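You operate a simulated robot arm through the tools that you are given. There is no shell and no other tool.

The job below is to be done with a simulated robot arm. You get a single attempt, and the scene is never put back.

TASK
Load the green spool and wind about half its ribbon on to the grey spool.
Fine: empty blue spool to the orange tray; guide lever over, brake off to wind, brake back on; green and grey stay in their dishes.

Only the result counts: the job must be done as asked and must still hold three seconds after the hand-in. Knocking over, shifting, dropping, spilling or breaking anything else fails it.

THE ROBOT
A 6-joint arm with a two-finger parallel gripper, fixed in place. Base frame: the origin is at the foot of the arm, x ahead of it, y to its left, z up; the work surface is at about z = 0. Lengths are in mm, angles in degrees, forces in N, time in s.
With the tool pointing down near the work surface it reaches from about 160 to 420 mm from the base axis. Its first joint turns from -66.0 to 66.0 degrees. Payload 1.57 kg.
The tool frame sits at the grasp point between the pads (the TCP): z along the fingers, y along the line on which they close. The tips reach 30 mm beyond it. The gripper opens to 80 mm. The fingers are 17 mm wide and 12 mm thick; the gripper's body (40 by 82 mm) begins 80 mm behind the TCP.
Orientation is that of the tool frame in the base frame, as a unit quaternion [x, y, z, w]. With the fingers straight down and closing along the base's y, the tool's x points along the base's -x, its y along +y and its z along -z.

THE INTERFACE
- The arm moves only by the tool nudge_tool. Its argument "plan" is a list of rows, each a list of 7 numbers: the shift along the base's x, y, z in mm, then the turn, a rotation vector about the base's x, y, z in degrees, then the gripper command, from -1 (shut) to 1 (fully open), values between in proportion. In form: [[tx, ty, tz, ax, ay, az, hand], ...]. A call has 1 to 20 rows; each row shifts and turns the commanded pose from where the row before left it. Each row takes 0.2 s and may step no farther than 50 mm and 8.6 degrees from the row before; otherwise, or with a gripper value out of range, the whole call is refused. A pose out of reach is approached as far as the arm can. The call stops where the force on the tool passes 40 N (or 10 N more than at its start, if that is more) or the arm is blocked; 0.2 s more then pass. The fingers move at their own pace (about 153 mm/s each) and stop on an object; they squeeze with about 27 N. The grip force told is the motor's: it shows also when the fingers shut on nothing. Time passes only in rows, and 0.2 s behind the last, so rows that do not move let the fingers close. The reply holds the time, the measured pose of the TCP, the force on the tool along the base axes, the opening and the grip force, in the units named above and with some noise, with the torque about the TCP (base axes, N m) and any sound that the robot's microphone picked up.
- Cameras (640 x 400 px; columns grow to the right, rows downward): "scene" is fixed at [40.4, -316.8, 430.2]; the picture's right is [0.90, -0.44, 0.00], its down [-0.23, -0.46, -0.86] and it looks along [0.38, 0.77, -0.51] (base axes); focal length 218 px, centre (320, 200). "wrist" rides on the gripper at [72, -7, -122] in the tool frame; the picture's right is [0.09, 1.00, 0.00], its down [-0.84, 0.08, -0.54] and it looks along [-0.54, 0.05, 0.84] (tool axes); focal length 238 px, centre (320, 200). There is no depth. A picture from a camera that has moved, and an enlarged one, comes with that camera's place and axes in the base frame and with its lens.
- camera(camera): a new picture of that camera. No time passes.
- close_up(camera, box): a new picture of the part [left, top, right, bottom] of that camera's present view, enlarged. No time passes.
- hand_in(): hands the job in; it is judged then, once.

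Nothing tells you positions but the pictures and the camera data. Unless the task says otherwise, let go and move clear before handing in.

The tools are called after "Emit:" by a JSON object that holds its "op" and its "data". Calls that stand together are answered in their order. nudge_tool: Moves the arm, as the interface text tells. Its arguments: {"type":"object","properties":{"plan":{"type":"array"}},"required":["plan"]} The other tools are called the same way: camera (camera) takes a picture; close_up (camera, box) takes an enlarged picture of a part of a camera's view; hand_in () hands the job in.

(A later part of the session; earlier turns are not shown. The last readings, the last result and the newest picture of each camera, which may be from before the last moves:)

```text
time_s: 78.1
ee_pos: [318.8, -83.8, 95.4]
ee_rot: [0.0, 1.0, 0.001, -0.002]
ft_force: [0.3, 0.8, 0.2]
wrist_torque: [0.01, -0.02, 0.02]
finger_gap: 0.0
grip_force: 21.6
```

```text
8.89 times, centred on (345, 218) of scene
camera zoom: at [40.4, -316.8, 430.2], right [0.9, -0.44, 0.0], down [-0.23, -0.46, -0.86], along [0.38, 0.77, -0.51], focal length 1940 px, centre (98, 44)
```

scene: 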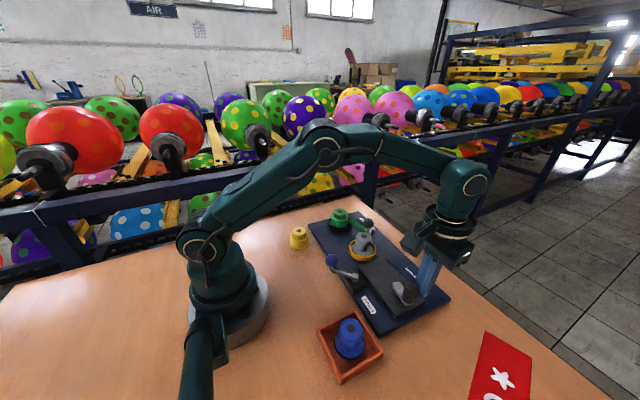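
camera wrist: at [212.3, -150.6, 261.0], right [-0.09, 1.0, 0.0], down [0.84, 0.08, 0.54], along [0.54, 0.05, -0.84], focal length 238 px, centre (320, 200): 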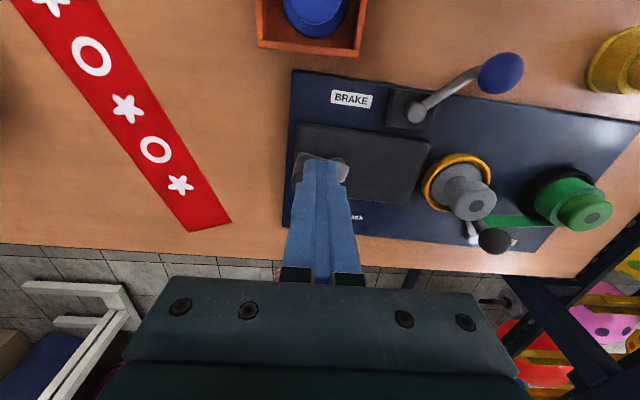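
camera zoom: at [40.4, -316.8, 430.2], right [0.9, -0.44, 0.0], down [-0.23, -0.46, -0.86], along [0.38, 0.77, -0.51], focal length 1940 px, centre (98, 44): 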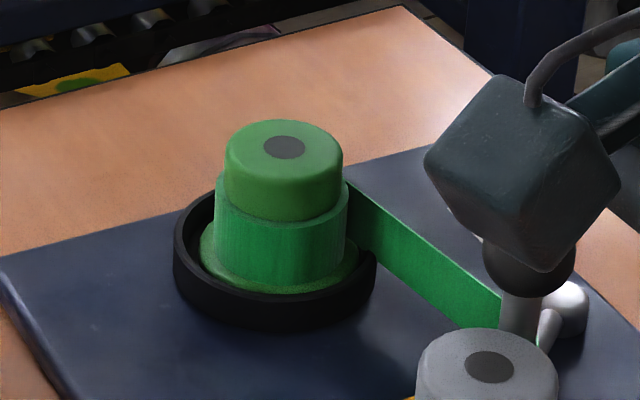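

From the pictures the grey ribbon radius is about 17.4 mm (core 12.4) and green is about 22.1 mm (was 25.6), so roughly 31% has transferred. At half, both should be about 20 mm. I'll push another 80° and measure again.

Emit:
{"op": "nudge_tool", "data": {"plan": [[-6.95, -0.61, 0, 0, 0, 0, -1], [-6.73, -1.8, 0, 0, 0, 0, -1], [-6.33, -2.95, 0, 0, 0, 0, -1], [-5.71, -4.0, 0, 0, 0, 0, -1], [-4.93, -4.93, 0, 0, 0, 0, -1], [-4.0, -5.71, 0, 0, 0, 0, -1], [-2.95, -6.33, 0, 0, 0, 0, -1], [-1.8, -6.73, 0, 0, 0, 0, -1]]}}

Emit:
{"op": "close_up", "data": {"camera": "wrist", "box": [240, 60, 440, 220]}}

Emit:
{"op": "close_up", "data": {"camera": "scene", "box": [335, 220, 385, 265]}}

Emit:
{"op": "close_up", "data": {"camera": "scene", "box": [320, 195, 370, 240]}}

Emit:
{"op": "close_up", "data": {"camera": "scene", "box": [325, 200, 445, 310]}}

```text
time_s: 79.9
ee_pos: [280.5, -116.9, 95.0]
ee_rot: [0.001, 1.0, 0.001, 0.0]
ft_force: [-0.3, 0.1, 0.8]
wrist_torque: [-0.01, -0.03, 0.02]
finger_gap: 0.2
grip_force: 21.2
```

```text
2.50 times, centred on (340, 140) of wrist
camera zoom: at [207.6, -123.5, 217.5], right [-0.09, 1.0, 0.0], down [0.84, 0.08, 0.54], along [0.54, 0.05, -0.84], focal length 596 px, centre (270, 350)
```

zoom: 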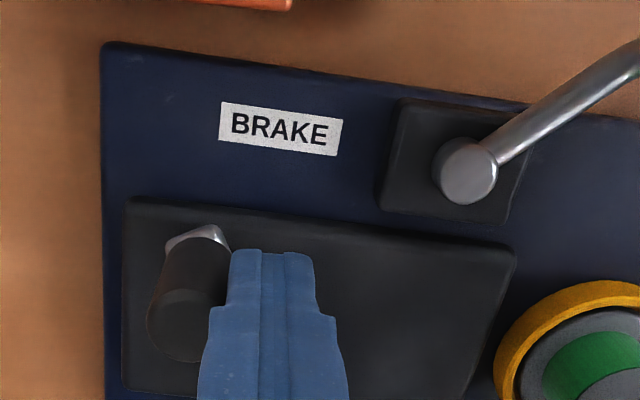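

```text
8.89 times, centred on (360, 242) of scene
camera zoom: at [40.4, -316.8, 430.2], right [0.9, -0.44, 0.0], down [-0.23, -0.46, -0.86], along [0.38, 0.77, -0.51], focal length 1940 px, centre (-36, -178)
```

zoom: 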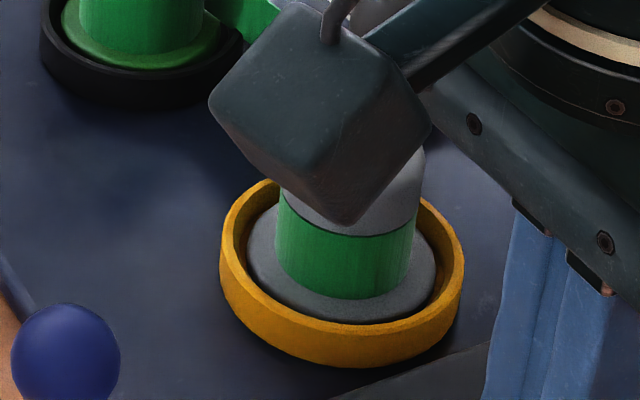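

```text
8.89 times, centred on (345, 218) of scene
camera zoom: at [40.4, -316.8, 430.2], right [0.9, -0.44, 0.0], down [-0.23, -0.46, -0.86], along [0.38, 0.77, -0.51], focal length 1940 px, centre (98, 44)
```

zoom: 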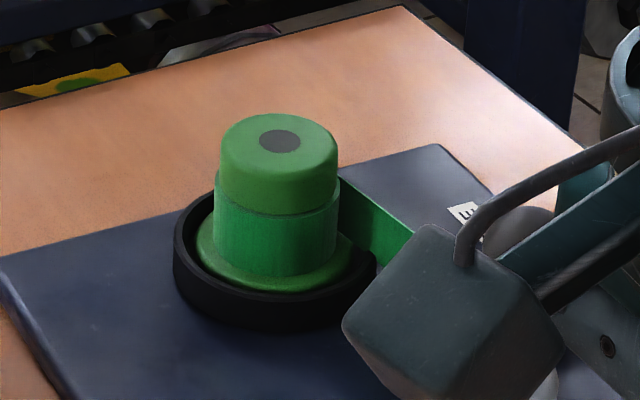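

```text
3.64 times, centred on (385, 255) of scene
camera zoom: at [40.4, -316.8, 430.2], right [0.9, -0.44, 0.0], down [-0.23, -0.46, -0.86], along [0.38, 0.77, -0.51], focal length 794 px, centre (84, 0)
```

zoom: 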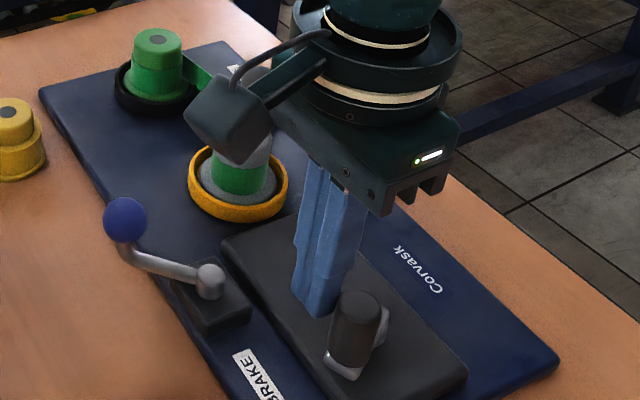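

Now grey is about 19.0 mm and green about 20.6 mm, roughly 43% wound. I'll push another 30° and measure again.

Emit:
{"op": "nudge_tool", "data": {"plan": [[-0.61, -6.95, 0, 0, 0, 0, -1], [0.61, -6.95, 0, 0, 0, 0, -1], [1.8, -6.73, 0, 0, 0, 0, -1], [0, 0, 0, 0, 0, 0, -1]]}}

Emit:
{"op": "close_up", "data": {"camera": "wrist", "box": [240, 60, 440, 220]}}

Emit:
{"op": "close_up", "data": {"camera": "scene", "box": [335, 220, 385, 265]}}

Emit:
{"op": "close_up", "data": {"camera": "scene", "box": [320, 195, 370, 240]}}

```text
time_s: 80.9
ee_pos: [282.1, -138.4, 95.4]
ee_rot: [0.001, 1.0, 0.001, 0.0]
ft_force: [0.3, 1.0, -0.9]
wrist_torque: [0.0, -0.01, 0.01]
finger_gap: 0.2
grip_force: 21.4
```

```text
2.50 times, centred on (340, 140) of wrist
camera zoom: at [209.3, -144.3, 217.9], right [-0.09, 1.0, 0.0], down [0.84, 0.08, 0.54], along [0.54, 0.05, -0.84], focal length 596 px, centre (270, 350)
```

zoom: 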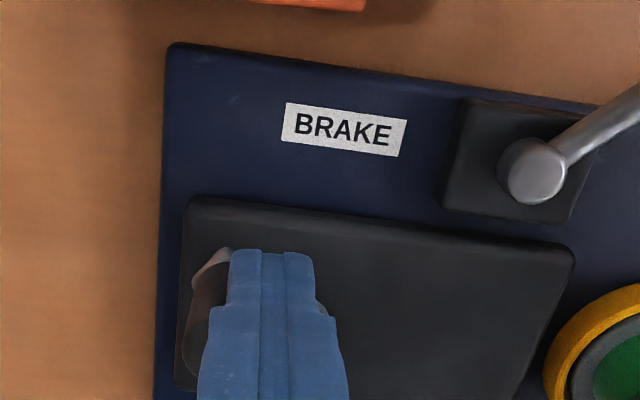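

```text
8.89 times, centred on (360, 242) of scene
camera zoom: at [40.4, -316.8, 430.2], right [0.9, -0.44, 0.0], down [-0.23, -0.46, -0.86], along [0.38, 0.77, -0.51], focal length 1940 px, centre (-36, -178)
```

zoom: 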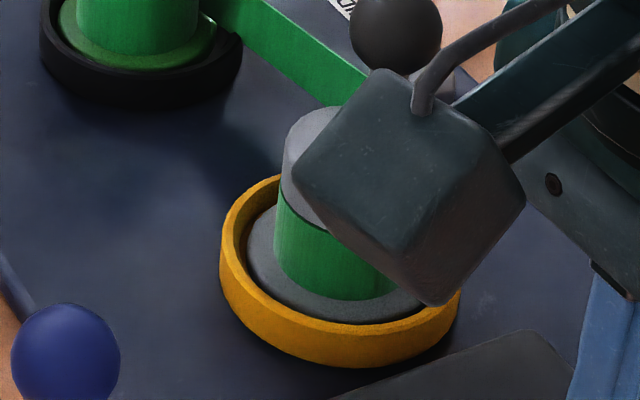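

```text
8.89 times, centred on (345, 218) of scene
camera zoom: at [40.4, -316.8, 430.2], right [0.9, -0.44, 0.0], down [-0.23, -0.46, -0.86], along [0.38, 0.77, -0.51], focal length 1940 px, centre (98, 44)
```

zoom: 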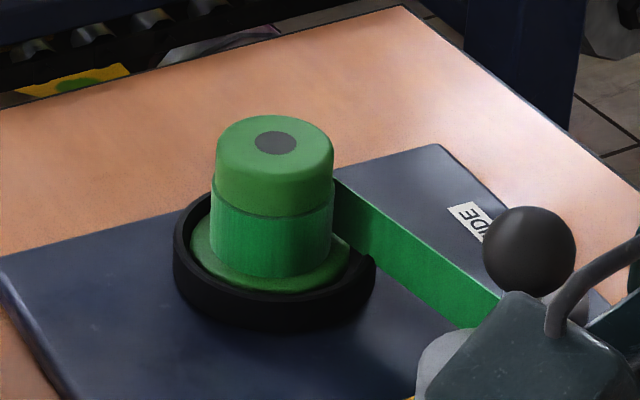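

Green now measures about 20.3 mm (roughly 48%), but grey is hidden behind the arm. I'll lift straight up and move aside for a clear view before deciding on the last bit.

Emit:
{"op": "nudge_tool", "data": {"plan": [[-1, 1, 0, 0, 0, 0, -1], [0, 0, 25, 0, 0, 0, -1], [0, 0, 35, 0, 0, 0, -1], [-20, -5, 20, 0, 0, 0, -1], [-20, -5, 20, 0, 0, 0, -1], [0, 0, 0, 0, 0, 0, -1]]}}

Emit:
{"op": "camera", "data": {"camera": "wrist"}}

Emit:
{"op": "close_up", "data": {"camera": "scene", "box": [335, 220, 385, 265]}}

Emit:
{"op": "close_up", "data": {"camera": "scene", "box": [320, 195, 370, 240]}}

```text
time_s: 82.3
ee_pos: [240.2, -147.5, 195.8]
ee_rot: [0.001, 1.0, 0.001, -0.001]
ft_force: [-0.8, -0.5, -0.1]
wrist_torque: [0.0, 0.01, 0.0]
finger_gap: 0.0
grip_force: 21.4
```

```text
taken
camera wrist: at [168.2, -154.2, 317.4], right [-0.09, 1.0, 0.0], down [0.84, 0.07, 0.54], along [0.54, 0.05, -0.84], focal length 238 px, centre (320, 200)
```

wrist: 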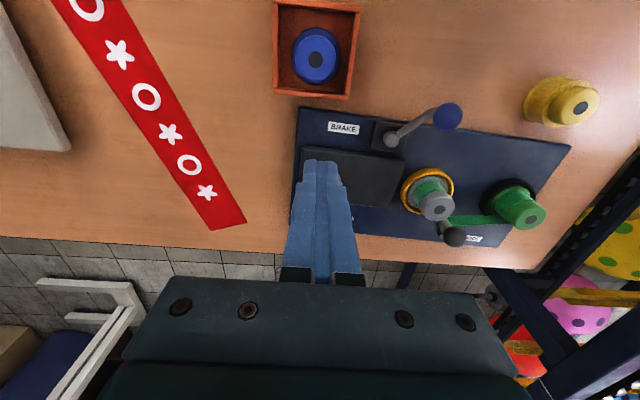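

```text
8.89 times, centred on (360, 242) of scene
camera zoom: at [40.4, -316.8, 430.2], right [0.9, -0.44, 0.0], down [-0.23, -0.46, -0.86], along [0.38, 0.77, -0.51], focal length 1940 px, centre (-36, -178)
```

zoom: 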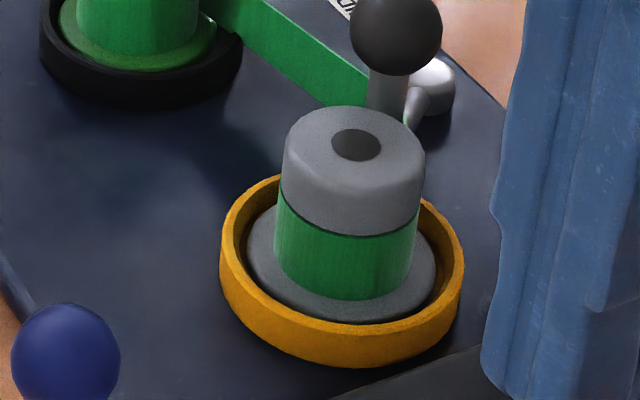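

```text
8.89 times, centred on (345, 218) of scene
camera zoom: at [40.4, -316.8, 430.2], right [0.9, -0.44, 0.0], down [-0.23, -0.46, -0.86], along [0.38, 0.77, -0.51], focal length 1940 px, centre (98, 44)
```

zoom: 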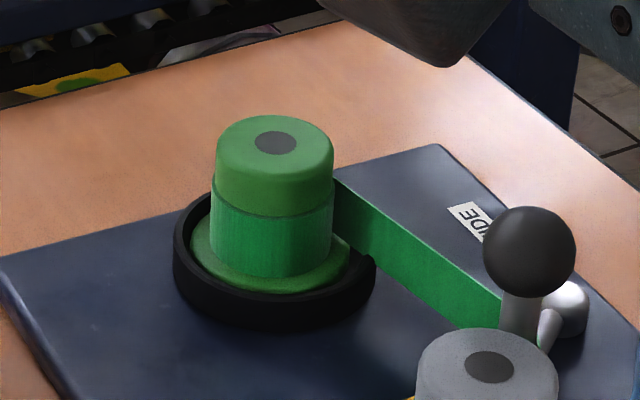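

I'll zoom in tighter on each spool to measure the ribbon widths more precisely.

Emit:
{"op": "close_up", "data": {"camera": "scene", "box": [350, 228, 374, 258]}}

Emit:
{"op": "close_up", "data": {"camera": "scene", "box": [330, 205, 354, 230]}}

Emit:
{"op": "close_up", "data": {"camera": "wrist", "box": [395, 160, 465, 225]}}

Emit:
{"op": "close_up", "data": {"camera": "wrist", "box": [475, 165, 555, 235]}}

```text
13.33 times, centred on (362, 243) of scene
camera zoom: at [40.4, -316.8, 430.2], right [0.9, -0.44, 0.0], down [-0.23, -0.46, -0.86], along [0.38, 0.77, -0.51], focal length 2910 px, centre (-240, -373)
```

zoom: 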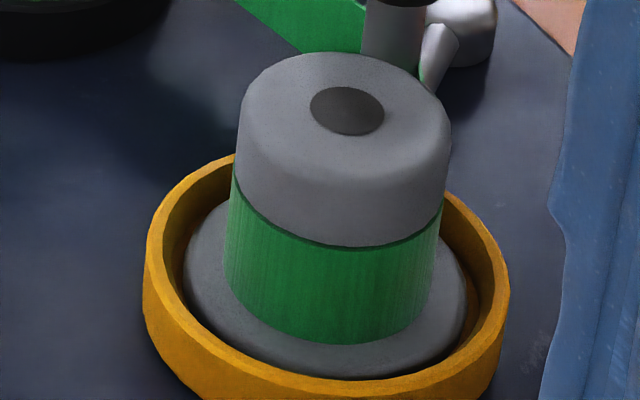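

```text
16.00 times, centred on (342, 218) of scene
camera zoom: at [40.4, -316.8, 430.2], right [0.9, -0.44, 0.0], down [-0.23, -0.46, -0.86], along [0.38, 0.77, -0.51], focal length 3492 px, centre (-32, -80)
```

zoom: 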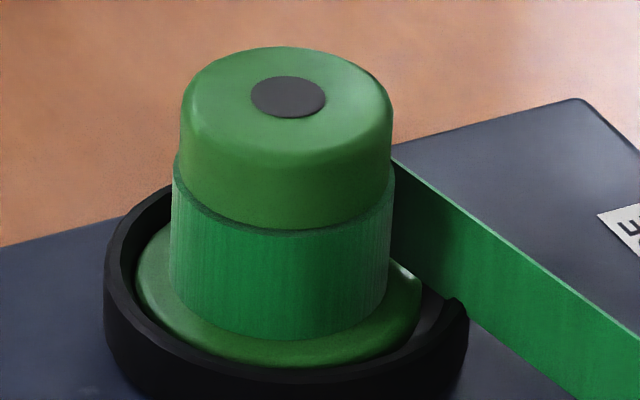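

```text
6.15 times, centred on (430, 192) of wrist
camera zoom: at [168.2, -154.2, 317.4], right [-0.09, 1.0, 0.0], down [0.84, 0.07, 0.54], along [0.54, 0.05, -0.84], focal length 1467 px, centre (-357, 246)
```

zoom: 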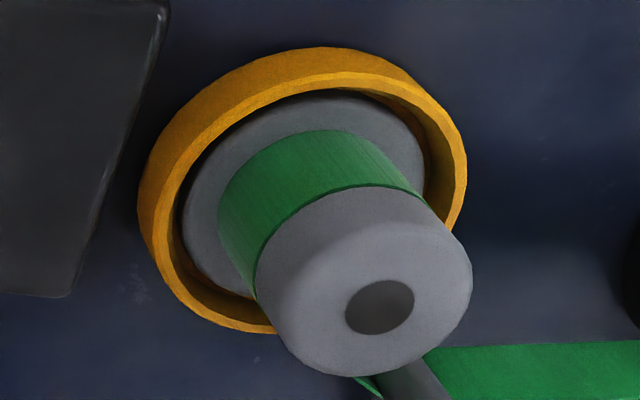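

```text
5.71 times, centred on (515, 200) of wrist
camera zoom: at [168.2, -154.2, 317.4], right [-0.09, 1.0, 0.0], down [0.84, 0.07, 0.54], along [0.54, 0.05, -0.84], focal length 1362 px, centre (-794, 200)
```

zoom: 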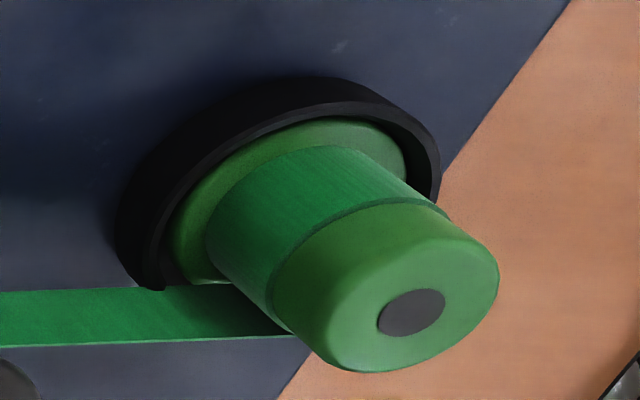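

Grey is about 19.1 mm and green about 20.4 mm, so roughly 45% wound and about 5% to go. I'll check the crank's present angle; I estimate about 35° more.

Emit:
{"op": "close_up", "data": {"camera": "scene", "box": [370, 250, 450, 320]}}

Emit:
{"op": "close_up", "data": {"camera": "wrist", "box": [290, 100, 410, 240]}}

```text
5.71 times, centred on (410, 285) of scene
camera zoom: at [40.4, -316.8, 430.2], right [0.9, -0.44, 0.0], down [-0.23, -0.46, -0.86], along [0.38, 0.77, -0.51], focal length 1247 px, centre (-194, -286)
```

zoom: 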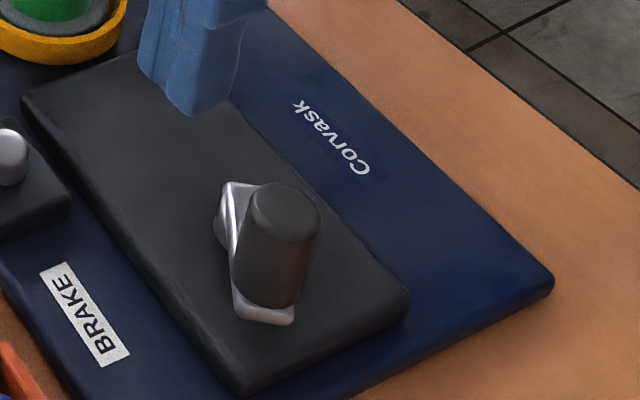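

```text
2.86 times, centred on (350, 170) of wrist
camera zoom: at [168.2, -154.2, 317.4], right [-0.09, 1.0, 0.0], down [0.84, 0.07, 0.54], along [0.54, 0.05, -0.84], focal length 681 px, centre (234, 286)
```

zoom: 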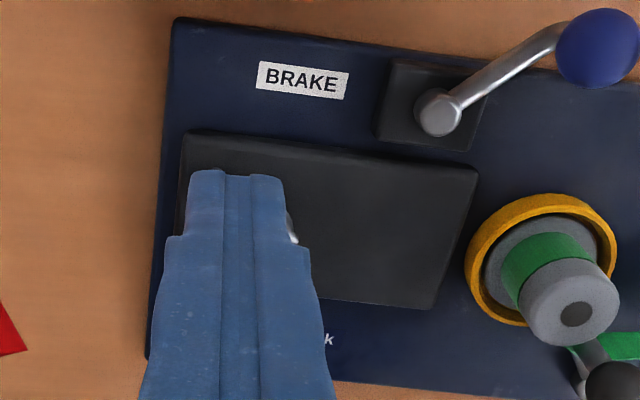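

The crank is about 325° along one full turn, which fits roughly 45%, so one full turn is about half. I'll return the fingers behind the handle and push the last 35°.

Emit:
{"op": "nudge_tool", "data": {"plan": [[20, 5, -20, 0, 0, 0, -1], [20, 5, -20, 0, 0, 0, -1], [-1, 1, 0, 0, 0, 0, -1], [0, 0, -35, 0, 0, 0, -1], [0, 0, -25, 0, 0, 0, -1], [1, -1, 0, 0, 0, 0, -1], [1, -1, 0, 0, 0, 0, -1], [2.95, -6.33, 0, 0, 0, 0, -1], [4.0, -5.71, 0, 0, 0, 0, -1], [4.93, -4.93, 0, 0, 0, 0, -1], [2.6, -2.2, 0, 0, 0, 0, -1], [0, 0, 0, 0, 0, 0, -1]]}}

Emit:
{"op": "close_up", "data": {"camera": "wrist", "box": [240, 60, 440, 220]}}

Emit:
{"op": "close_up", "data": {"camera": "scene", "box": [325, 200, 445, 310]}}

Emit:
{"op": "close_up", "data": {"camera": "scene", "box": [330, 205, 354, 230]}}

Emit:
{"op": "close_up", "data": {"camera": "scene", "box": [350, 228, 374, 258]}}

```text
time_s: 84.9
ee_pos: [295.0, -157.0, 95.7]
ee_rot: [0.0, 1.0, 0.002, 0.0]
ft_force: [-0.5, -0.4, -0.5]
wrist_torque: [0.0, 0.03, -0.02]
finger_gap: 0.0
grip_force: 21.8
```

```text
2.50 times, centred on (340, 140) of wrist
camera zoom: at [223.6, -163.5, 217.7], right [-0.09, 1.0, 0.0], down [0.84, 0.07, 0.54], along [0.54, 0.05, -0.84], focal length 596 px, centre (270, 350)
```

zoom: 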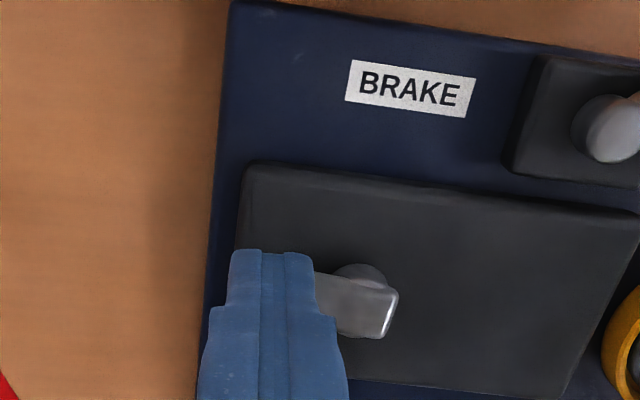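

```text
3.64 times, centred on (385, 255) of scene
camera zoom: at [40.4, -316.8, 430.2], right [0.9, -0.44, 0.0], down [-0.23, -0.46, -0.86], along [0.38, 0.77, -0.51], focal length 794 px, centre (84, 0)
```

zoom: 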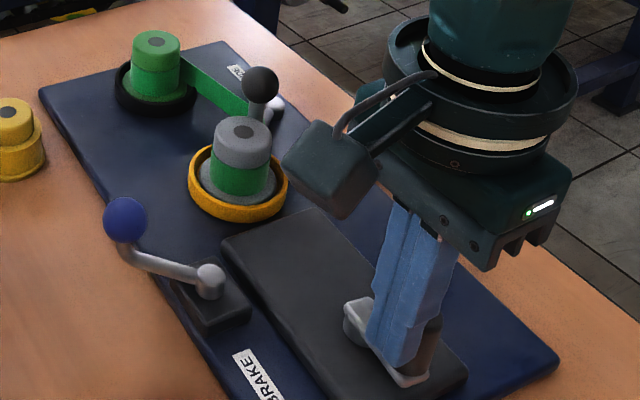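

```text
16.00 times, centred on (342, 218) of scene
camera zoom: at [40.4, -316.8, 430.2], right [0.9, -0.44, 0.0], down [-0.23, -0.46, -0.86], along [0.38, 0.77, -0.51], focal length 3492 px, centre (-32, -80)
```

zoom: 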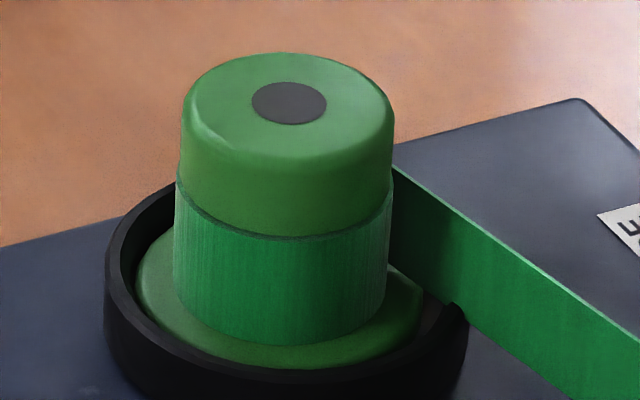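

```text
13.33 times, centred on (362, 243) of scene
camera zoom: at [40.4, -316.8, 430.2], right [0.9, -0.44, 0.0], down [-0.23, -0.46, -0.86], along [0.38, 0.77, -0.51], focal length 2910 px, centre (-240, -373)
```

zoom: 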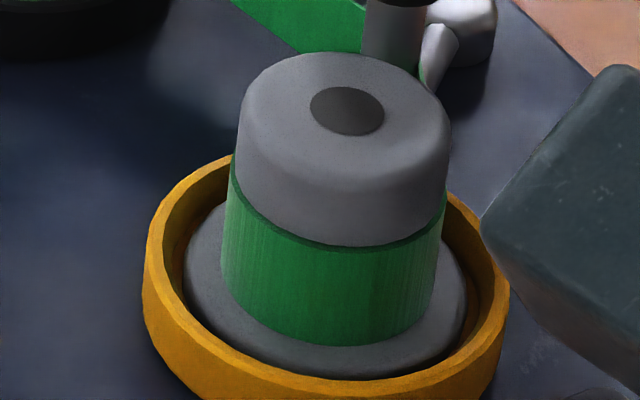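

Grey and green ribbons now have equal radii at about 19.7 mm each, which is half. Next I'll back away from the crank and go to the brake lever's ball, near (216,−21,70), to put the brake back on.

Emit:
{"op": "nudge_tool", "data": {"plan": [[-2, 2, 0, 0, 0, 0, -1], [0, 0, 25, 0, 0, 0, -1], [0, 0, 30, 0, 0, 0, -1], [-15, 25, 0, 0, 0, 0, -0.5], [-20, 30, 0, 0, 0, 0, 0.15], [-20, 40, 0, 0, 0, 0, 0.15], [-22, 38, 0, 0, 0, 0, 0.15], [0, 0, 0, 0, 0, 0, 0.15], [0, 0, 0, 0, 0, 0, 0.15]]}}

Emit:
{"op": "camera", "data": {"camera": "wrist"}}

Emit:
{"op": "close_up", "data": {"camera": "wrist", "box": [200, 60, 440, 220]}}

Emit:
{"op": "close_up", "data": {"camera": "scene", "box": [270, 190, 470, 315]}}

```text
time_s: 86.9
ee_pos: [217.1, -21.2, 150.3]
ee_rot: [0.0, 1.0, 0.001, 0.0]
ft_force: [-0.3, -0.3, -0.9]
wrist_torque: [-0.02, 0.01, -0.04]
finger_gap: 46.0
grip_force: 0.0
```

```text
taken
camera wrist: at [144.8, -28.4, 271.3], right [-0.09, 1.0, 0.0], down [0.84, 0.07, 0.54], along [0.54, 0.05, -0.84], focal length 238 px, centre (320, 200)
```

wrist: 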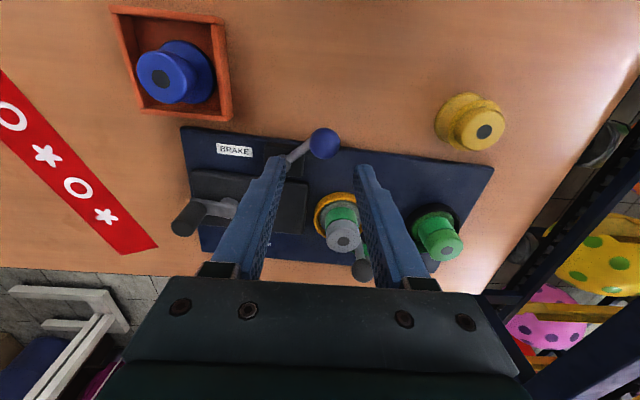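

```text
2.50 times, centred on (320, 140) of wrist
camera zoom: at [144.8, -28.4, 271.3], right [-0.09, 1.0, 0.0], down [0.84, 0.07, 0.54], along [0.54, 0.05, -0.84], focal length 596 px, centre (320, 350)
```

zoom: 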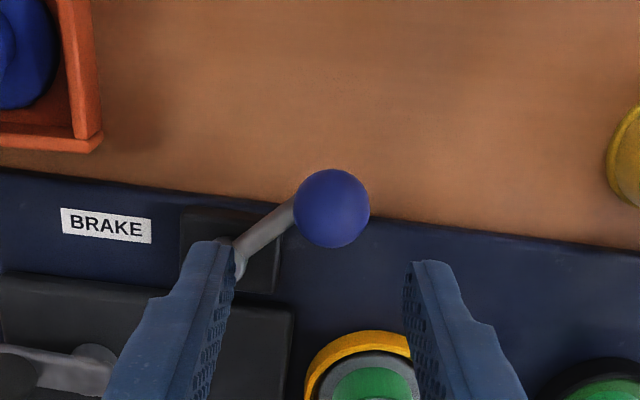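

```text
3.20 times, centred on (370, 252) of scene
camera zoom: at [40.4, -316.8, 430.2], right [0.9, -0.44, 0.0], down [-0.23, -0.46, -0.86], along [0.38, 0.77, -0.51], focal length 698 px, centre (160, 32)
```

zoom: 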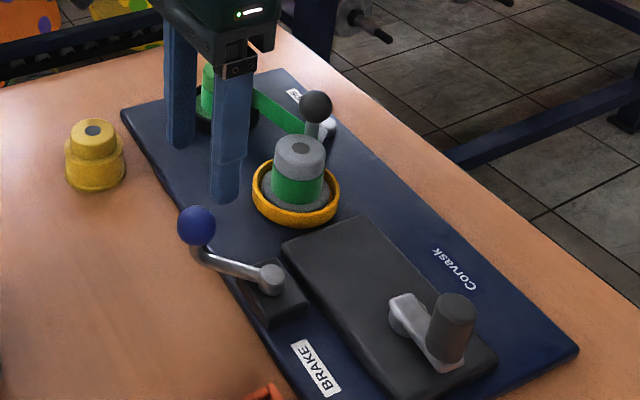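

The ball is at about (215.2,−17.5). I'll line up, lower and grip it.

Emit:
{"op": "nudge_tool", "data": {"plan": [[-1.9, 3.7, -20, 0, 0, 0, 0.15], [0, 0, -25, 0, 0, 0, 0.15], [0, 0, -21, 0, 0, 0, 0.15], [0, 0, 0, 0, 0, 0, -0.1], [0, 0, 0, 0, 0, 0, -1], [0, 0, 0, 0, 0, 0, -1]]}}

Emit:
{"op": "close_up", "data": {"camera": "wrist", "box": [200, 60, 440, 220]}}

```text
time_s: 88.3
ee_pos: [213.9, -18.0, 84.5]
ee_rot: [0.001, 1.0, 0.001, -0.001]
ft_force: [-4.5, 7.3, -0.1]
wrist_torque: [0.16, -0.22, 0.12]
finger_gap: 27.1
grip_force: 27.1
```

```text
2.50 times, centred on (320, 140) of wrist
camera zoom: at [142.2, -24.8, 205.9], right [-0.09, 1.0, 0.0], down [0.84, 0.07, 0.54], along [0.54, 0.05, -0.84], focal length 596 px, centre (320, 350)
```

zoom: 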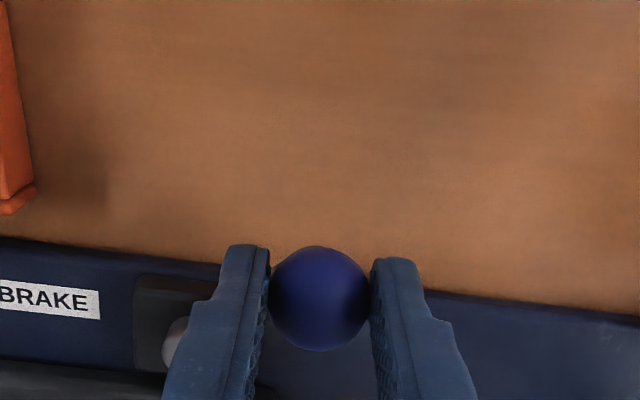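

The ball is gripped. I'll swing the lever back along its arc toward the "on" side.

Emit:
{"op": "nudge_tool", "data": {"plan": [[-4.1, -4.3, 0, 0, 0, 0, -1], [-3.7, -4.7, 0, 0, 0, 0, -1], [-3.1, -5.0, 0, 0, 0, 0, -1], [-2.6, -5.3, 0, 0, 0, 0, -1]]}}

Emit:
{"op": "close_up", "data": {"camera": "wrist", "box": [200, 60, 440, 220]}}

Emit:
{"op": "close_up", "data": {"camera": "scene", "box": [310, 215, 430, 315]}}

```text
time_s: 89.3
ee_pos: [201.8, -37.1, 83.8]
ee_rot: [0.001, 1.0, 0.001, -0.001]
ft_force: [-1.1, 5.7, 2.3]
wrist_torque: [0.14, 0.12, 0.23]
finger_gap: 26.8
grip_force: 27.2
```

```text
2.50 times, centred on (320, 140) of wrist
camera zoom: at [129.1, -44.1, 206.4], right [-0.09, 1.0, 0.0], down [0.84, 0.08, 0.54], along [0.54, 0.05, -0.84], focal length 596 px, centre (320, 350)
```

zoom: 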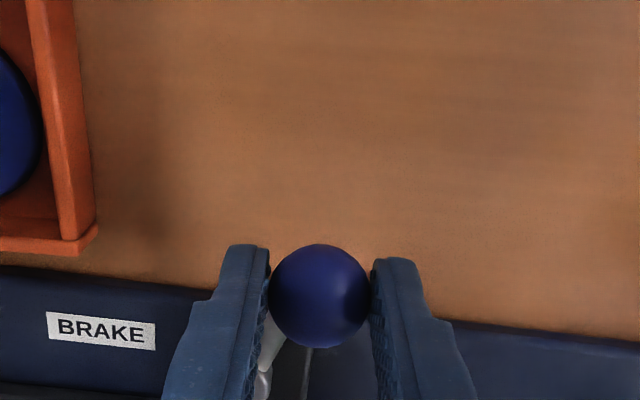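

```text
4.00 times, centred on (370, 265) of scene
camera zoom: at [40.4, -316.8, 430.2], right [0.9, -0.44, 0.0], down [-0.23, -0.46, -0.86], along [0.38, 0.77, -0.51], focal length 873 px, centre (120, -60)
```

zoom: 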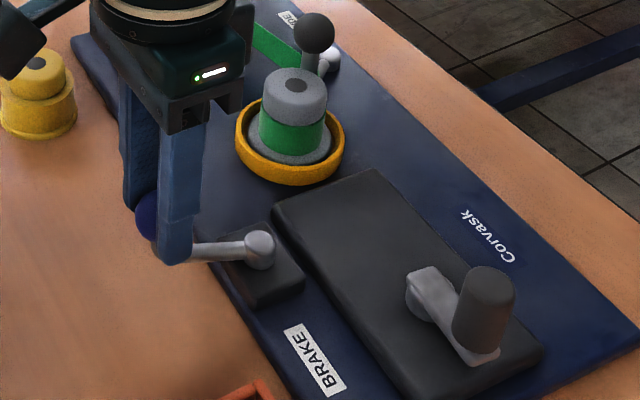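

The lever follows with about 6 N. I'll continue toward the on-stop with smaller steps at the end.

Emit:
{"op": "nudge_tool", "data": {"plan": [[-2.0, -5.6, 0, 0, 0, 0, -1], [-1.5, -5.7, 0, 0, 0, 0, -1], [-0.8, -4.5, 0, 0, 0, 0, -1]]}}

```text
time_s: 90.1
ee_pos: [196.6, -52.4, 84.5]
ee_rot: [0.0, 1.0, 0.001, 0.0]
ft_force: [-2.9, 4.3, 0.2]
wrist_torque: [0.07, -0.16, 0.26]
finger_gap: 27.0
grip_force: 27.3
```

Emit:
{"op": "nudge_tool", "data": {"plan": [[-0.2, -2.0, 0, 0, 0, 0, -1], [-0.1, -2.0, 0, 0, 0, 0, -1]]}}

```text
time_s: 90.7
ee_pos: [196.3, -55.7, 84.7]
ee_rot: [0.002, 1.0, 0.001, 0.0]
ft_force: [-1.2, 11.6, 0.2]
wrist_torque: [0.23, -0.11, 0.22]
finger_gap: 27.2
grip_force: 27.0
```

Emit:
{"op": "nudge_tool", "data": {"plan": [[0, -1.0, 0, 0, 0, 0, -1]]}}

Emit:
{"op": "close_up", "data": {"camera": "wrist", "box": [200, 60, 440, 220]}}

Emit:
{"op": "close_up", "data": {"camera": "scene", "box": [270, 190, 470, 315]}}

```text
time_s: 91.1
ee_pos: [196.9, -57.4, 85.4]
ee_rot: [0.002, 1.0, 0.003, -0.001]
ft_force: [-1.8, 25.2, 3.9]
wrist_torque: [0.56, 0.12, 0.17]
finger_gap: 27.1
grip_force: 26.6
```

```text
2.50 times, centred on (320, 140) of wrist
camera zoom: at [124.6, -64.2, 206.3], right [-0.09, 1.0, 0.0], down [0.84, 0.07, 0.54], along [0.54, 0.05, -0.84], focal length 596 px, centre (320, 350)
```

zoom: 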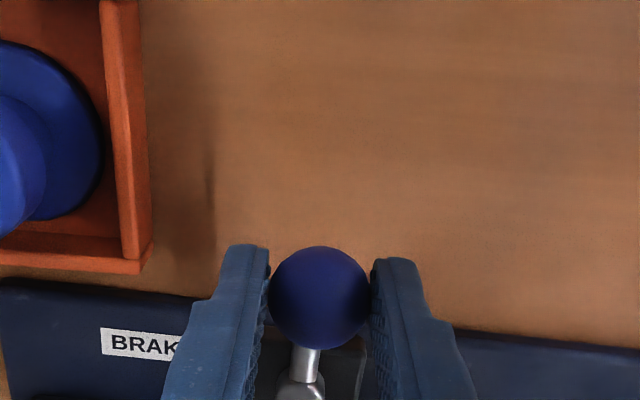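

```text
3.20 times, centred on (370, 252) of scene
camera zoom: at [40.4, -316.8, 430.2], right [0.9, -0.44, 0.0], down [-0.23, -0.46, -0.86], along [0.38, 0.77, -0.51], focal length 698 px, centre (160, 32)
```

zoom: 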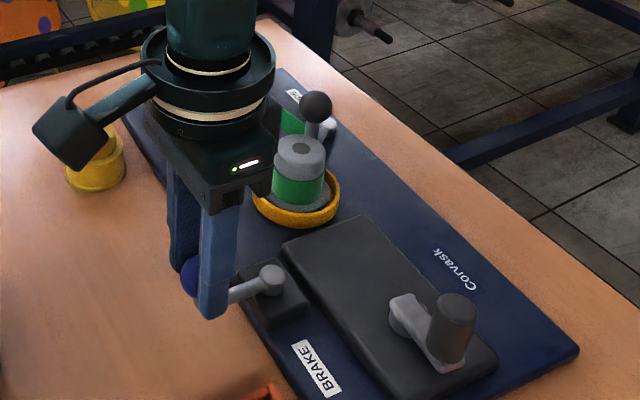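

The brake lever is on its stop (25 N) and the panel hasn't moved further. I'll relax slightly, release and rise.

Emit:
{"op": "nudge_tool", "data": {"plan": [[0, 1.2, 0, 0, 0, 0, -1], [0, 0, 0, 0, 0, 0, 0], [0, 0, 0, 0, 0, 0, 0], [0, 0, 20, 0, 0, 0, 0], [0, 0, 35, 0, 0, 0, 0], [0, 0, 40, 0, 0, 0, -0.5], [0, 0, 0, 0, 0, 0, -1]]}}

Emit:
{"op": "camera", "data": {"camera": "wrist"}}

Emit:
{"op": "close_up", "data": {"camera": "scene", "box": [270, 190, 470, 315]}}

Emit:
{"op": "close_up", "data": {"camera": "scene", "box": [280, 260, 480, 385]}}

```text
time_s: 92.7
ee_pos: [195.6, -57.7, 178.6]
ee_rot: [0.001, 1.0, 0.001, 0.0]
ft_force: [-0.2, -0.5, -0.2]
wrist_torque: [0.0, 0.0, -0.04]
finger_gap: 0.0
grip_force: 21.1
```

```text
taken
camera wrist: at [124.2, -64.0, 301.1], right [-0.09, 1.0, 0.0], down [0.84, 0.08, 0.54], along [0.54, 0.05, -0.84], focal length 238 px, centre (320, 200)
```

wrist: 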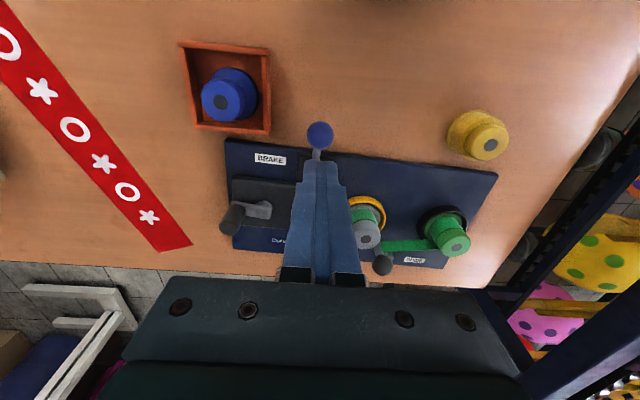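

```text
3.20 times, centred on (370, 252) of scene
camera zoom: at [40.4, -316.8, 430.2], right [0.9, -0.44, 0.0], down [-0.23, -0.46, -0.86], along [0.38, 0.77, -0.51], focal length 698 px, centre (160, 32)
```

zoom: 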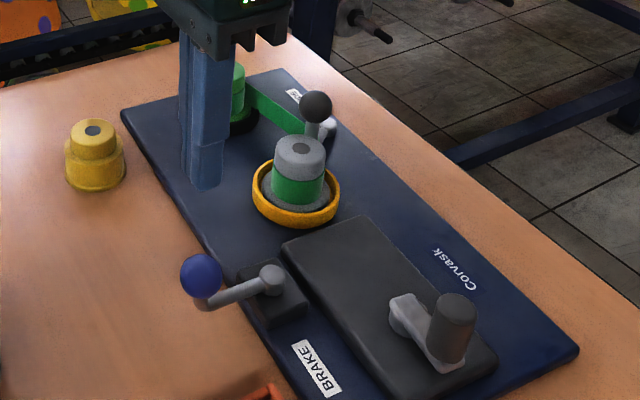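

```text
3.20 times, centred on (380, 322) of scene
camera zoom: at [40.4, -316.8, 430.2], right [0.9, -0.44, 0.0], down [-0.23, -0.46, -0.86], along [0.38, 0.77, -0.51], focal length 698 px, centre (128, -192)
```

zoom: 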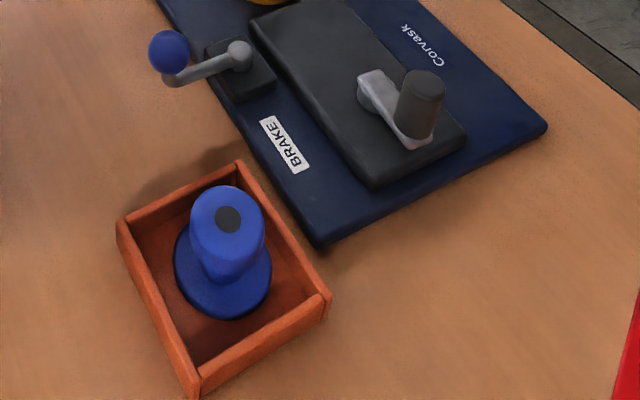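

The brake is back on and everything else looks in place. To undo the panel's slide, I'll push it gently back toward +x against the near face of the black gearbox, at y≈−150, comparing with the original picture. First I'll position above the gap between the gearbox and the panel edge.

Emit:
{"op": "nudge_tool", "data": {"plan": [[19.5, -31, 0, 0, 0, 0, -1], [19.5, -31, 0, 0, 0, 0, -1], [19.5, -31, 0, 0, 0, 0, -1], [0, 0, -40, 0, 0, 0, -1], [0, 0, -40, 0, 0, 0, -1], [0, 0, -20, 0, 0, 0, -1], [0, 0, 0, 0, 0, 0, -1]]}}

Emit:
{"op": "close_up", "data": {"camera": "wrist", "box": [200, 60, 440, 220]}}

Emit:
{"op": "close_up", "data": {"camera": "scene", "box": [330, 230, 450, 330]}}

```text
time_s: 94.3
ee_pos: [256.2, -149.9, 79.2]
ee_rot: [0.001, 1.0, 0.002, 0.0]
ft_force: [-0.1, -0.1, -0.6]
wrist_torque: [-0.01, 0.03, 0.01]
finger_gap: 0.1
grip_force: 21.8
```

```text
2.50 times, centred on (320, 140) of wrist
camera zoom: at [184.0, -156.7, 202.0], right [-0.09, 1.0, 0.0], down [0.84, 0.08, 0.54], along [0.54, 0.05, -0.84], focal length 596 px, centre (320, 350)
```

zoom: 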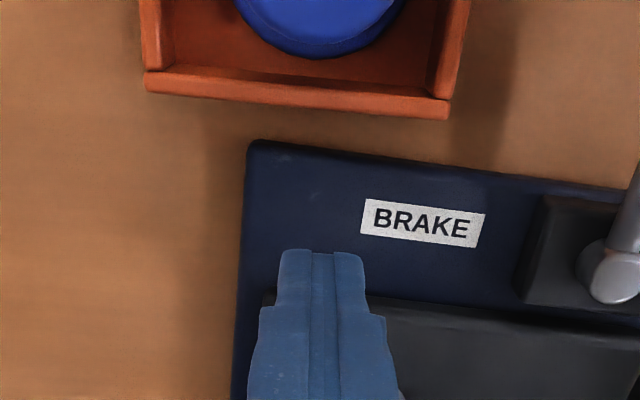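

```text
4.00 times, centred on (390, 280) of scene
camera zoom: at [40.4, -316.8, 430.2], right [0.9, -0.44, 0.0], down [-0.23, -0.46, -0.86], along [0.38, 0.77, -0.51], focal length 873 px, centre (40, -120)
```

zoom: 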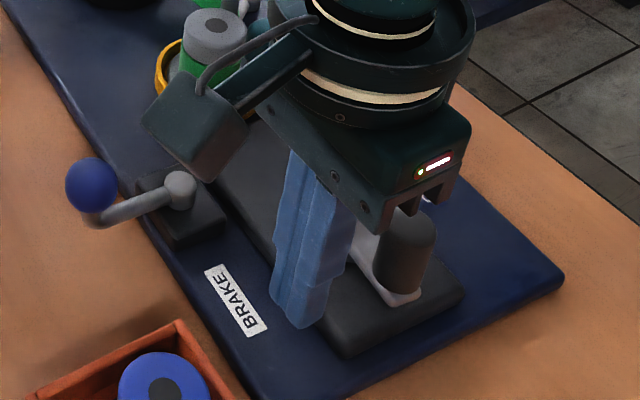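

There's room between the gearbox face (x≈271) and the panel edge (x≈232). I'll lower the closed fingers into the gap to about 6 mm above the panel.

Emit:
{"op": "nudge_tool", "data": {"plan": [[-2.5, 0, -12, 0, 0, 0, -1], [0, 0, -10, 0, 0, 0, -1], [0, 0, -6, 0, 0, 0, -1], [0, 0, -3, 0, 0, 0, -1], [0, 0, 0, 0, 0, 0, -1]]}}

Emit:
{"op": "close_up", "data": {"camera": "wrist", "box": [200, 60, 440, 220]}}

Emit:
{"op": "close_up", "data": {"camera": "scene", "box": [330, 230, 450, 330]}}

```text
time_s: 95.5
ee_pos: [253.6, -150.0, 47.9]
ee_rot: [0.001, 1.0, 0.001, -0.001]
ft_force: [-0.2, -0.3, 0.2]
wrist_torque: [-0.02, -0.01, 0.02]
finger_gap: 0.0
grip_force: 21.7
```

```text
2.50 times, centred on (320, 140) of wrist
camera zoom: at [180.9, -157.0, 170.6], right [-0.09, 1.0, 0.0], down [0.84, 0.07, 0.54], along [0.54, 0.05, -0.84], focal length 596 px, centre (320, 350)
```

zoom: 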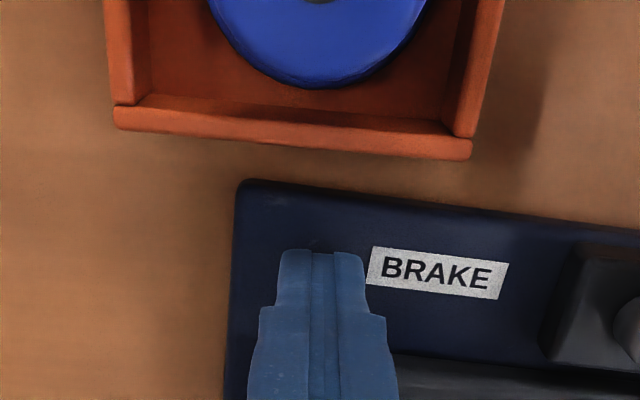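

```text
4.00 times, centred on (390, 280) of scene
camera zoom: at [40.4, -316.8, 430.2], right [0.9, -0.44, 0.0], down [-0.23, -0.46, -0.86], along [0.38, 0.77, -0.51], focal length 873 px, centre (40, -120)
```

zoom: 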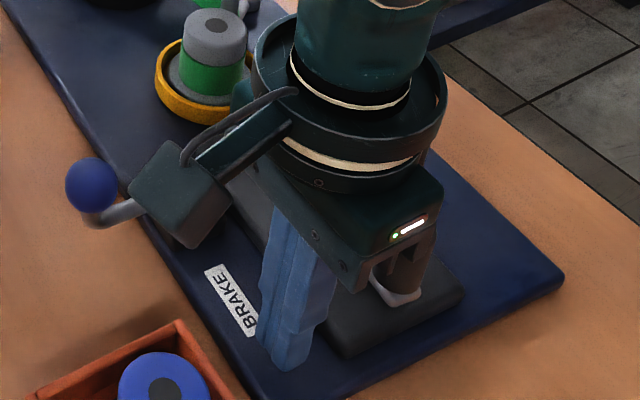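

I'll move +x to make contact with the gearbox face, in small steps.

Emit:
{"op": "nudge_tool", "data": {"plan": [[4, 0, 0, 0, 0, 0, -1], [3, 0, 0, 0, 0, 0, -1], [1.5, 0, 0, 0, 0, 0, -1], [1.5, 0, 0, 0, 0, 0, -1]]}}

```text
time_s: 96.5
ee_pos: [262.4, -150.1, 48.5]
ee_rot: [0.0, 1.0, 0.001, -0.001]
ft_force: [0.3, -0.6, -0.4]
wrist_torque: [-0.04, 0.0, 0.0]
finger_gap: 0.0
grip_force: 21.7
```

Emit:
{"op": "nudge_tool", "data": {"plan": [[1.5, 0, 0, 0, 0, 0, -1], [1.5, 0, 0, 0, 0, 0, -1]]}}

```text
time_s: 97.1
ee_pos: [264.6, -149.6, 48.0]
ee_rot: [0.001, 1.0, 0.001, 0.0]
ft_force: [0.1, -0.5, -0.2]
wrist_torque: [-0.01, 0.02, 0.0]
finger_gap: 0.1
grip_force: 21.3
```

Emit:
{"op": "nudge_tool", "data": {"plan": [[1.5, 0, 0, 0, 0, 0, -1], [1.5, 0, 0, 0, 0, 0, -1]]}}

```text
time_s: 97.7
ee_pos: [269.1, -150.4, 47.8]
ee_rot: [0.001, 1.0, 0.001, -0.001]
ft_force: [0.2, 1.0, 0.6]
wrist_torque: [0.01, -0.02, -0.01]
finger_gap: 0.2
grip_force: 21.6
```

Emit:
{"op": "close_up", "data": {"camera": "wrist", "box": [240, 100, 440, 220]}}

Emit:
{"op": "close_up", "data": {"camera": "scene", "box": [350, 240, 430, 320]}}

```text
3.20 times, centred on (340, 160) of wrist
camera zoom: at [196.7, -156.9, 170.3], right [-0.09, 1.0, 0.0], down [0.84, 0.07, 0.54], along [0.54, 0.05, -0.84], focal length 763 px, centre (256, 328)
```

zoom: 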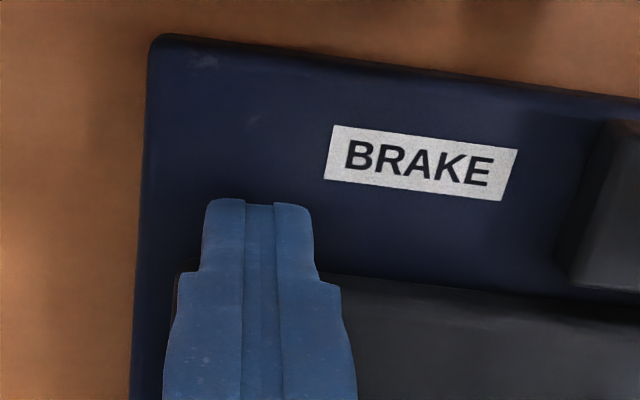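

```text
5.00 times, centred on (390, 280) of scene
camera zoom: at [40.4, -316.8, 430.2], right [0.9, -0.44, 0.0], down [-0.23, -0.46, -0.86], along [0.38, 0.77, -0.51], focal length 1091 px, centre (-30, -200)
```

zoom: 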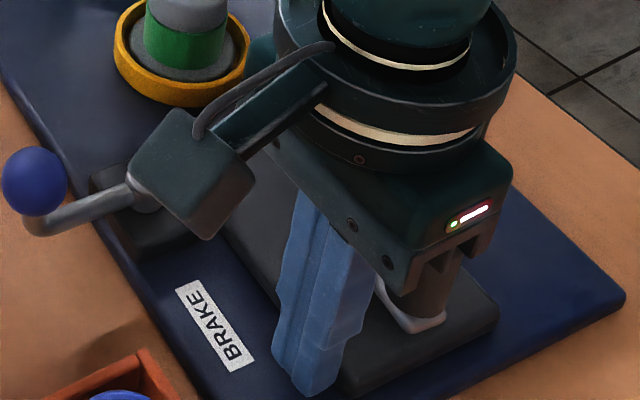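

There's no contact yet, so the gearbox may be lower than I assumed. I'll back off, gently find the panel's top surface with the tips, and push just above it.

Emit:
{"op": "nudge_tool", "data": {"plan": [[-5, 0, 0, 0, 0, 0, -1], [-4, 0, 0, 0, 0, 0, -1], [0, 0, -2, 0, 0, 0, -1], [0, 0, -1.5, 0, 0, 0, -1]]}}

```text
time_s: 98.7
ee_pos: [260.1, -150.7, 44.2]
ee_rot: [0.001, 1.0, 0.001, -0.001]
ft_force: [-0.2, 0.5, 0.4]
wrist_torque: [0.04, -0.01, 0.02]
finger_gap: 0.0
grip_force: 21.2
```

Emit:
{"op": "nudge_tool", "data": {"plan": [[0, 0, -1, 0, 0, 0, -1], [0, 0, -1, 0, 0, 0, -1]]}}

```text
time_s: 99.3
ee_pos: [258.8, -150.7, 42.3]
ee_rot: [0.0, 1.0, 0.001, -0.001]
ft_force: [0.1, -0.5, -0.2]
wrist_torque: [-0.01, -0.02, 0.0]
finger_gap: 0.2
grip_force: 21.9
```

Emit:
{"op": "nudge_tool", "data": {"plan": [[0, 0, -1, 0, 0, 0, -1], [0, 0, -0.7, 0, 0, 0, -1]]}}

```text
time_s: 100.0
ee_pos: [259.2, -150.5, 42.8]
ee_rot: [0.001, 1.0, 0.001, 0.0]
ft_force: [-1.1, 1.5, 3.9]
wrist_torque: [0.03, -0.03, -0.02]
finger_gap: 0.0
grip_force: 21.3
stopped in row 2: the force on the tool passed its limit at 42 N (the readings are from after the stop); the commanded pose is now the measured one
```

The tips touched the panel top, at z≈12. I'll rise 1.2 mm and then push +x again in small steps.

Emit:
{"op": "nudge_tool", "data": {"plan": [[0, 0, 1.3, 0, 0, 0, -1], [4, 0, 0, 0, 0, 0, -1], [4, 0, 0, 0, 0, 0, -1], [2, 0, 0, 0, 0, 0, -1]]}}

```text
time_s: 101.0
ee_pos: [269.7, -151.6, 43.9]
ee_rot: [0.001, 1.0, 0.0, 0.0]
ft_force: [-0.2, -0.3, -0.6]
wrist_torque: [0.01, 0.04, -0.01]
finger_gap: 0.0
grip_force: 21.3
```

Emit:
{"op": "nudge_tool", "data": {"plan": [[1, 0, 0, 0, 0, 0, -1], [1, 0, 0, 0, 0, 0, -1]]}}

Emit:
{"op": "close_up", "data": {"camera": "wrist", "box": [240, 100, 440, 220]}}

```text
time_s: 101.7
ee_pos: [270.2, -150.3, 42.4]
ee_rot: [0.001, 1.0, 0.002, -0.003]
ft_force: [-14.2, -4.8, 3.2]
wrist_torque: [-0.07, 0.23, -0.07]
finger_gap: 0.0
grip_force: 21.3
```

```text
3.20 times, centred on (340, 160) of wrist
camera zoom: at [198.8, -156.9, 165.7], right [-0.09, 1.0, 0.0], down [0.84, 0.07, 0.54], along [0.53, 0.05, -0.84], focal length 763 px, centre (256, 328)
```

zoom: 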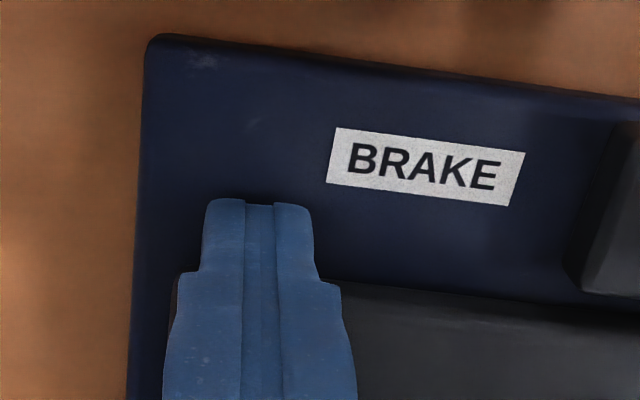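

Contact with the gearbox face at 14 N. I'll push on in 1 mm steps and compare the panel's position.

Emit:
{"op": "nudge_tool", "data": {"plan": [[1, 0, 0, 0, 0, 0, -1], [1, 0, 0, 0, 0, 0, -1], [1, 0, 0, 0, 0, 0, -1]]}}

Emit:
{"op": "close_up", "data": {"camera": "scene", "box": [280, 260, 480, 385]}}

```text
time_s: 102.5
ee_pos: [273.2, -149.9, 43.6]
ee_rot: [0.001, 1.0, 0.002, -0.004]
ft_force: [-20.8, -0.7, 2.5]
wrist_torque: [0.08, 0.33, -0.03]
finger_gap: 0.0
grip_force: 21.1
```

```text
3.20 times, centred on (380, 322) of scene
camera zoom: at [40.4, -316.8, 430.2], right [0.9, -0.44, 0.0], down [-0.23, -0.46, -0.86], along [0.38, 0.77, -0.51], focal length 698 px, centre (128, -192)
```

zoom: 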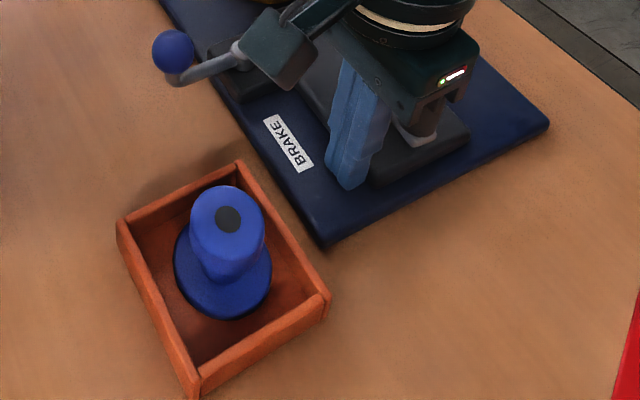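

The panel is sliding back steadily at about 20 N. I'll continue 6 mm more and compare again.

Emit:
{"op": "nudge_tool", "data": {"plan": [[1, 0, 0, 0, 0, 0, -1], [1, 0, 0, 0, 0, 0, -1], [1, 0, 0, 0, 0, 0, -1], [1, 0, 0, 0, 0, 0, -1], [1, 0, 0, 0, 0, 0, -1], [1, 0, 0, 0, 0, 0, -1]]}}

Emit:
{"op": "close_up", "data": {"camera": "scene", "box": [280, 260, 480, 385]}}

Emit:
{"op": "close_up", "data": {"camera": "scene", "box": [270, 190, 470, 315]}}

```text
time_s: 103.8
ee_pos: [280.7, -150.9, 43.8]
ee_rot: [0.001, 1.0, 0.002, -0.004]
ft_force: [-21.9, -1.8, 3.5]
wrist_torque: [0.0, 0.35, -0.08]
finger_gap: 0.0
grip_force: 20.8
```

```text
3.20 times, centred on (380, 322) of scene
camera zoom: at [40.4, -316.8, 430.2], right [0.9, -0.44, 0.0], down [-0.23, -0.46, -0.86], along [0.38, 0.77, -0.51], focal length 698 px, centre (128, -192)
```

zoom: 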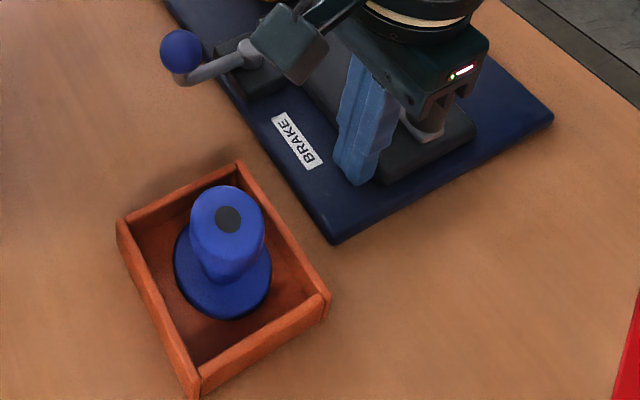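

```text
3.20 times, centred on (370, 252) of scene
camera zoom: at [40.4, -316.8, 430.2], right [0.9, -0.44, 0.0], down [-0.23, -0.46, -0.86], along [0.38, 0.77, -0.51], focal length 698 px, centre (160, 32)
```

zoom: 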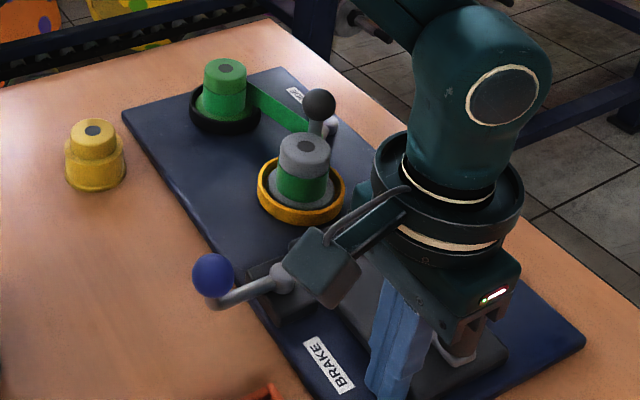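

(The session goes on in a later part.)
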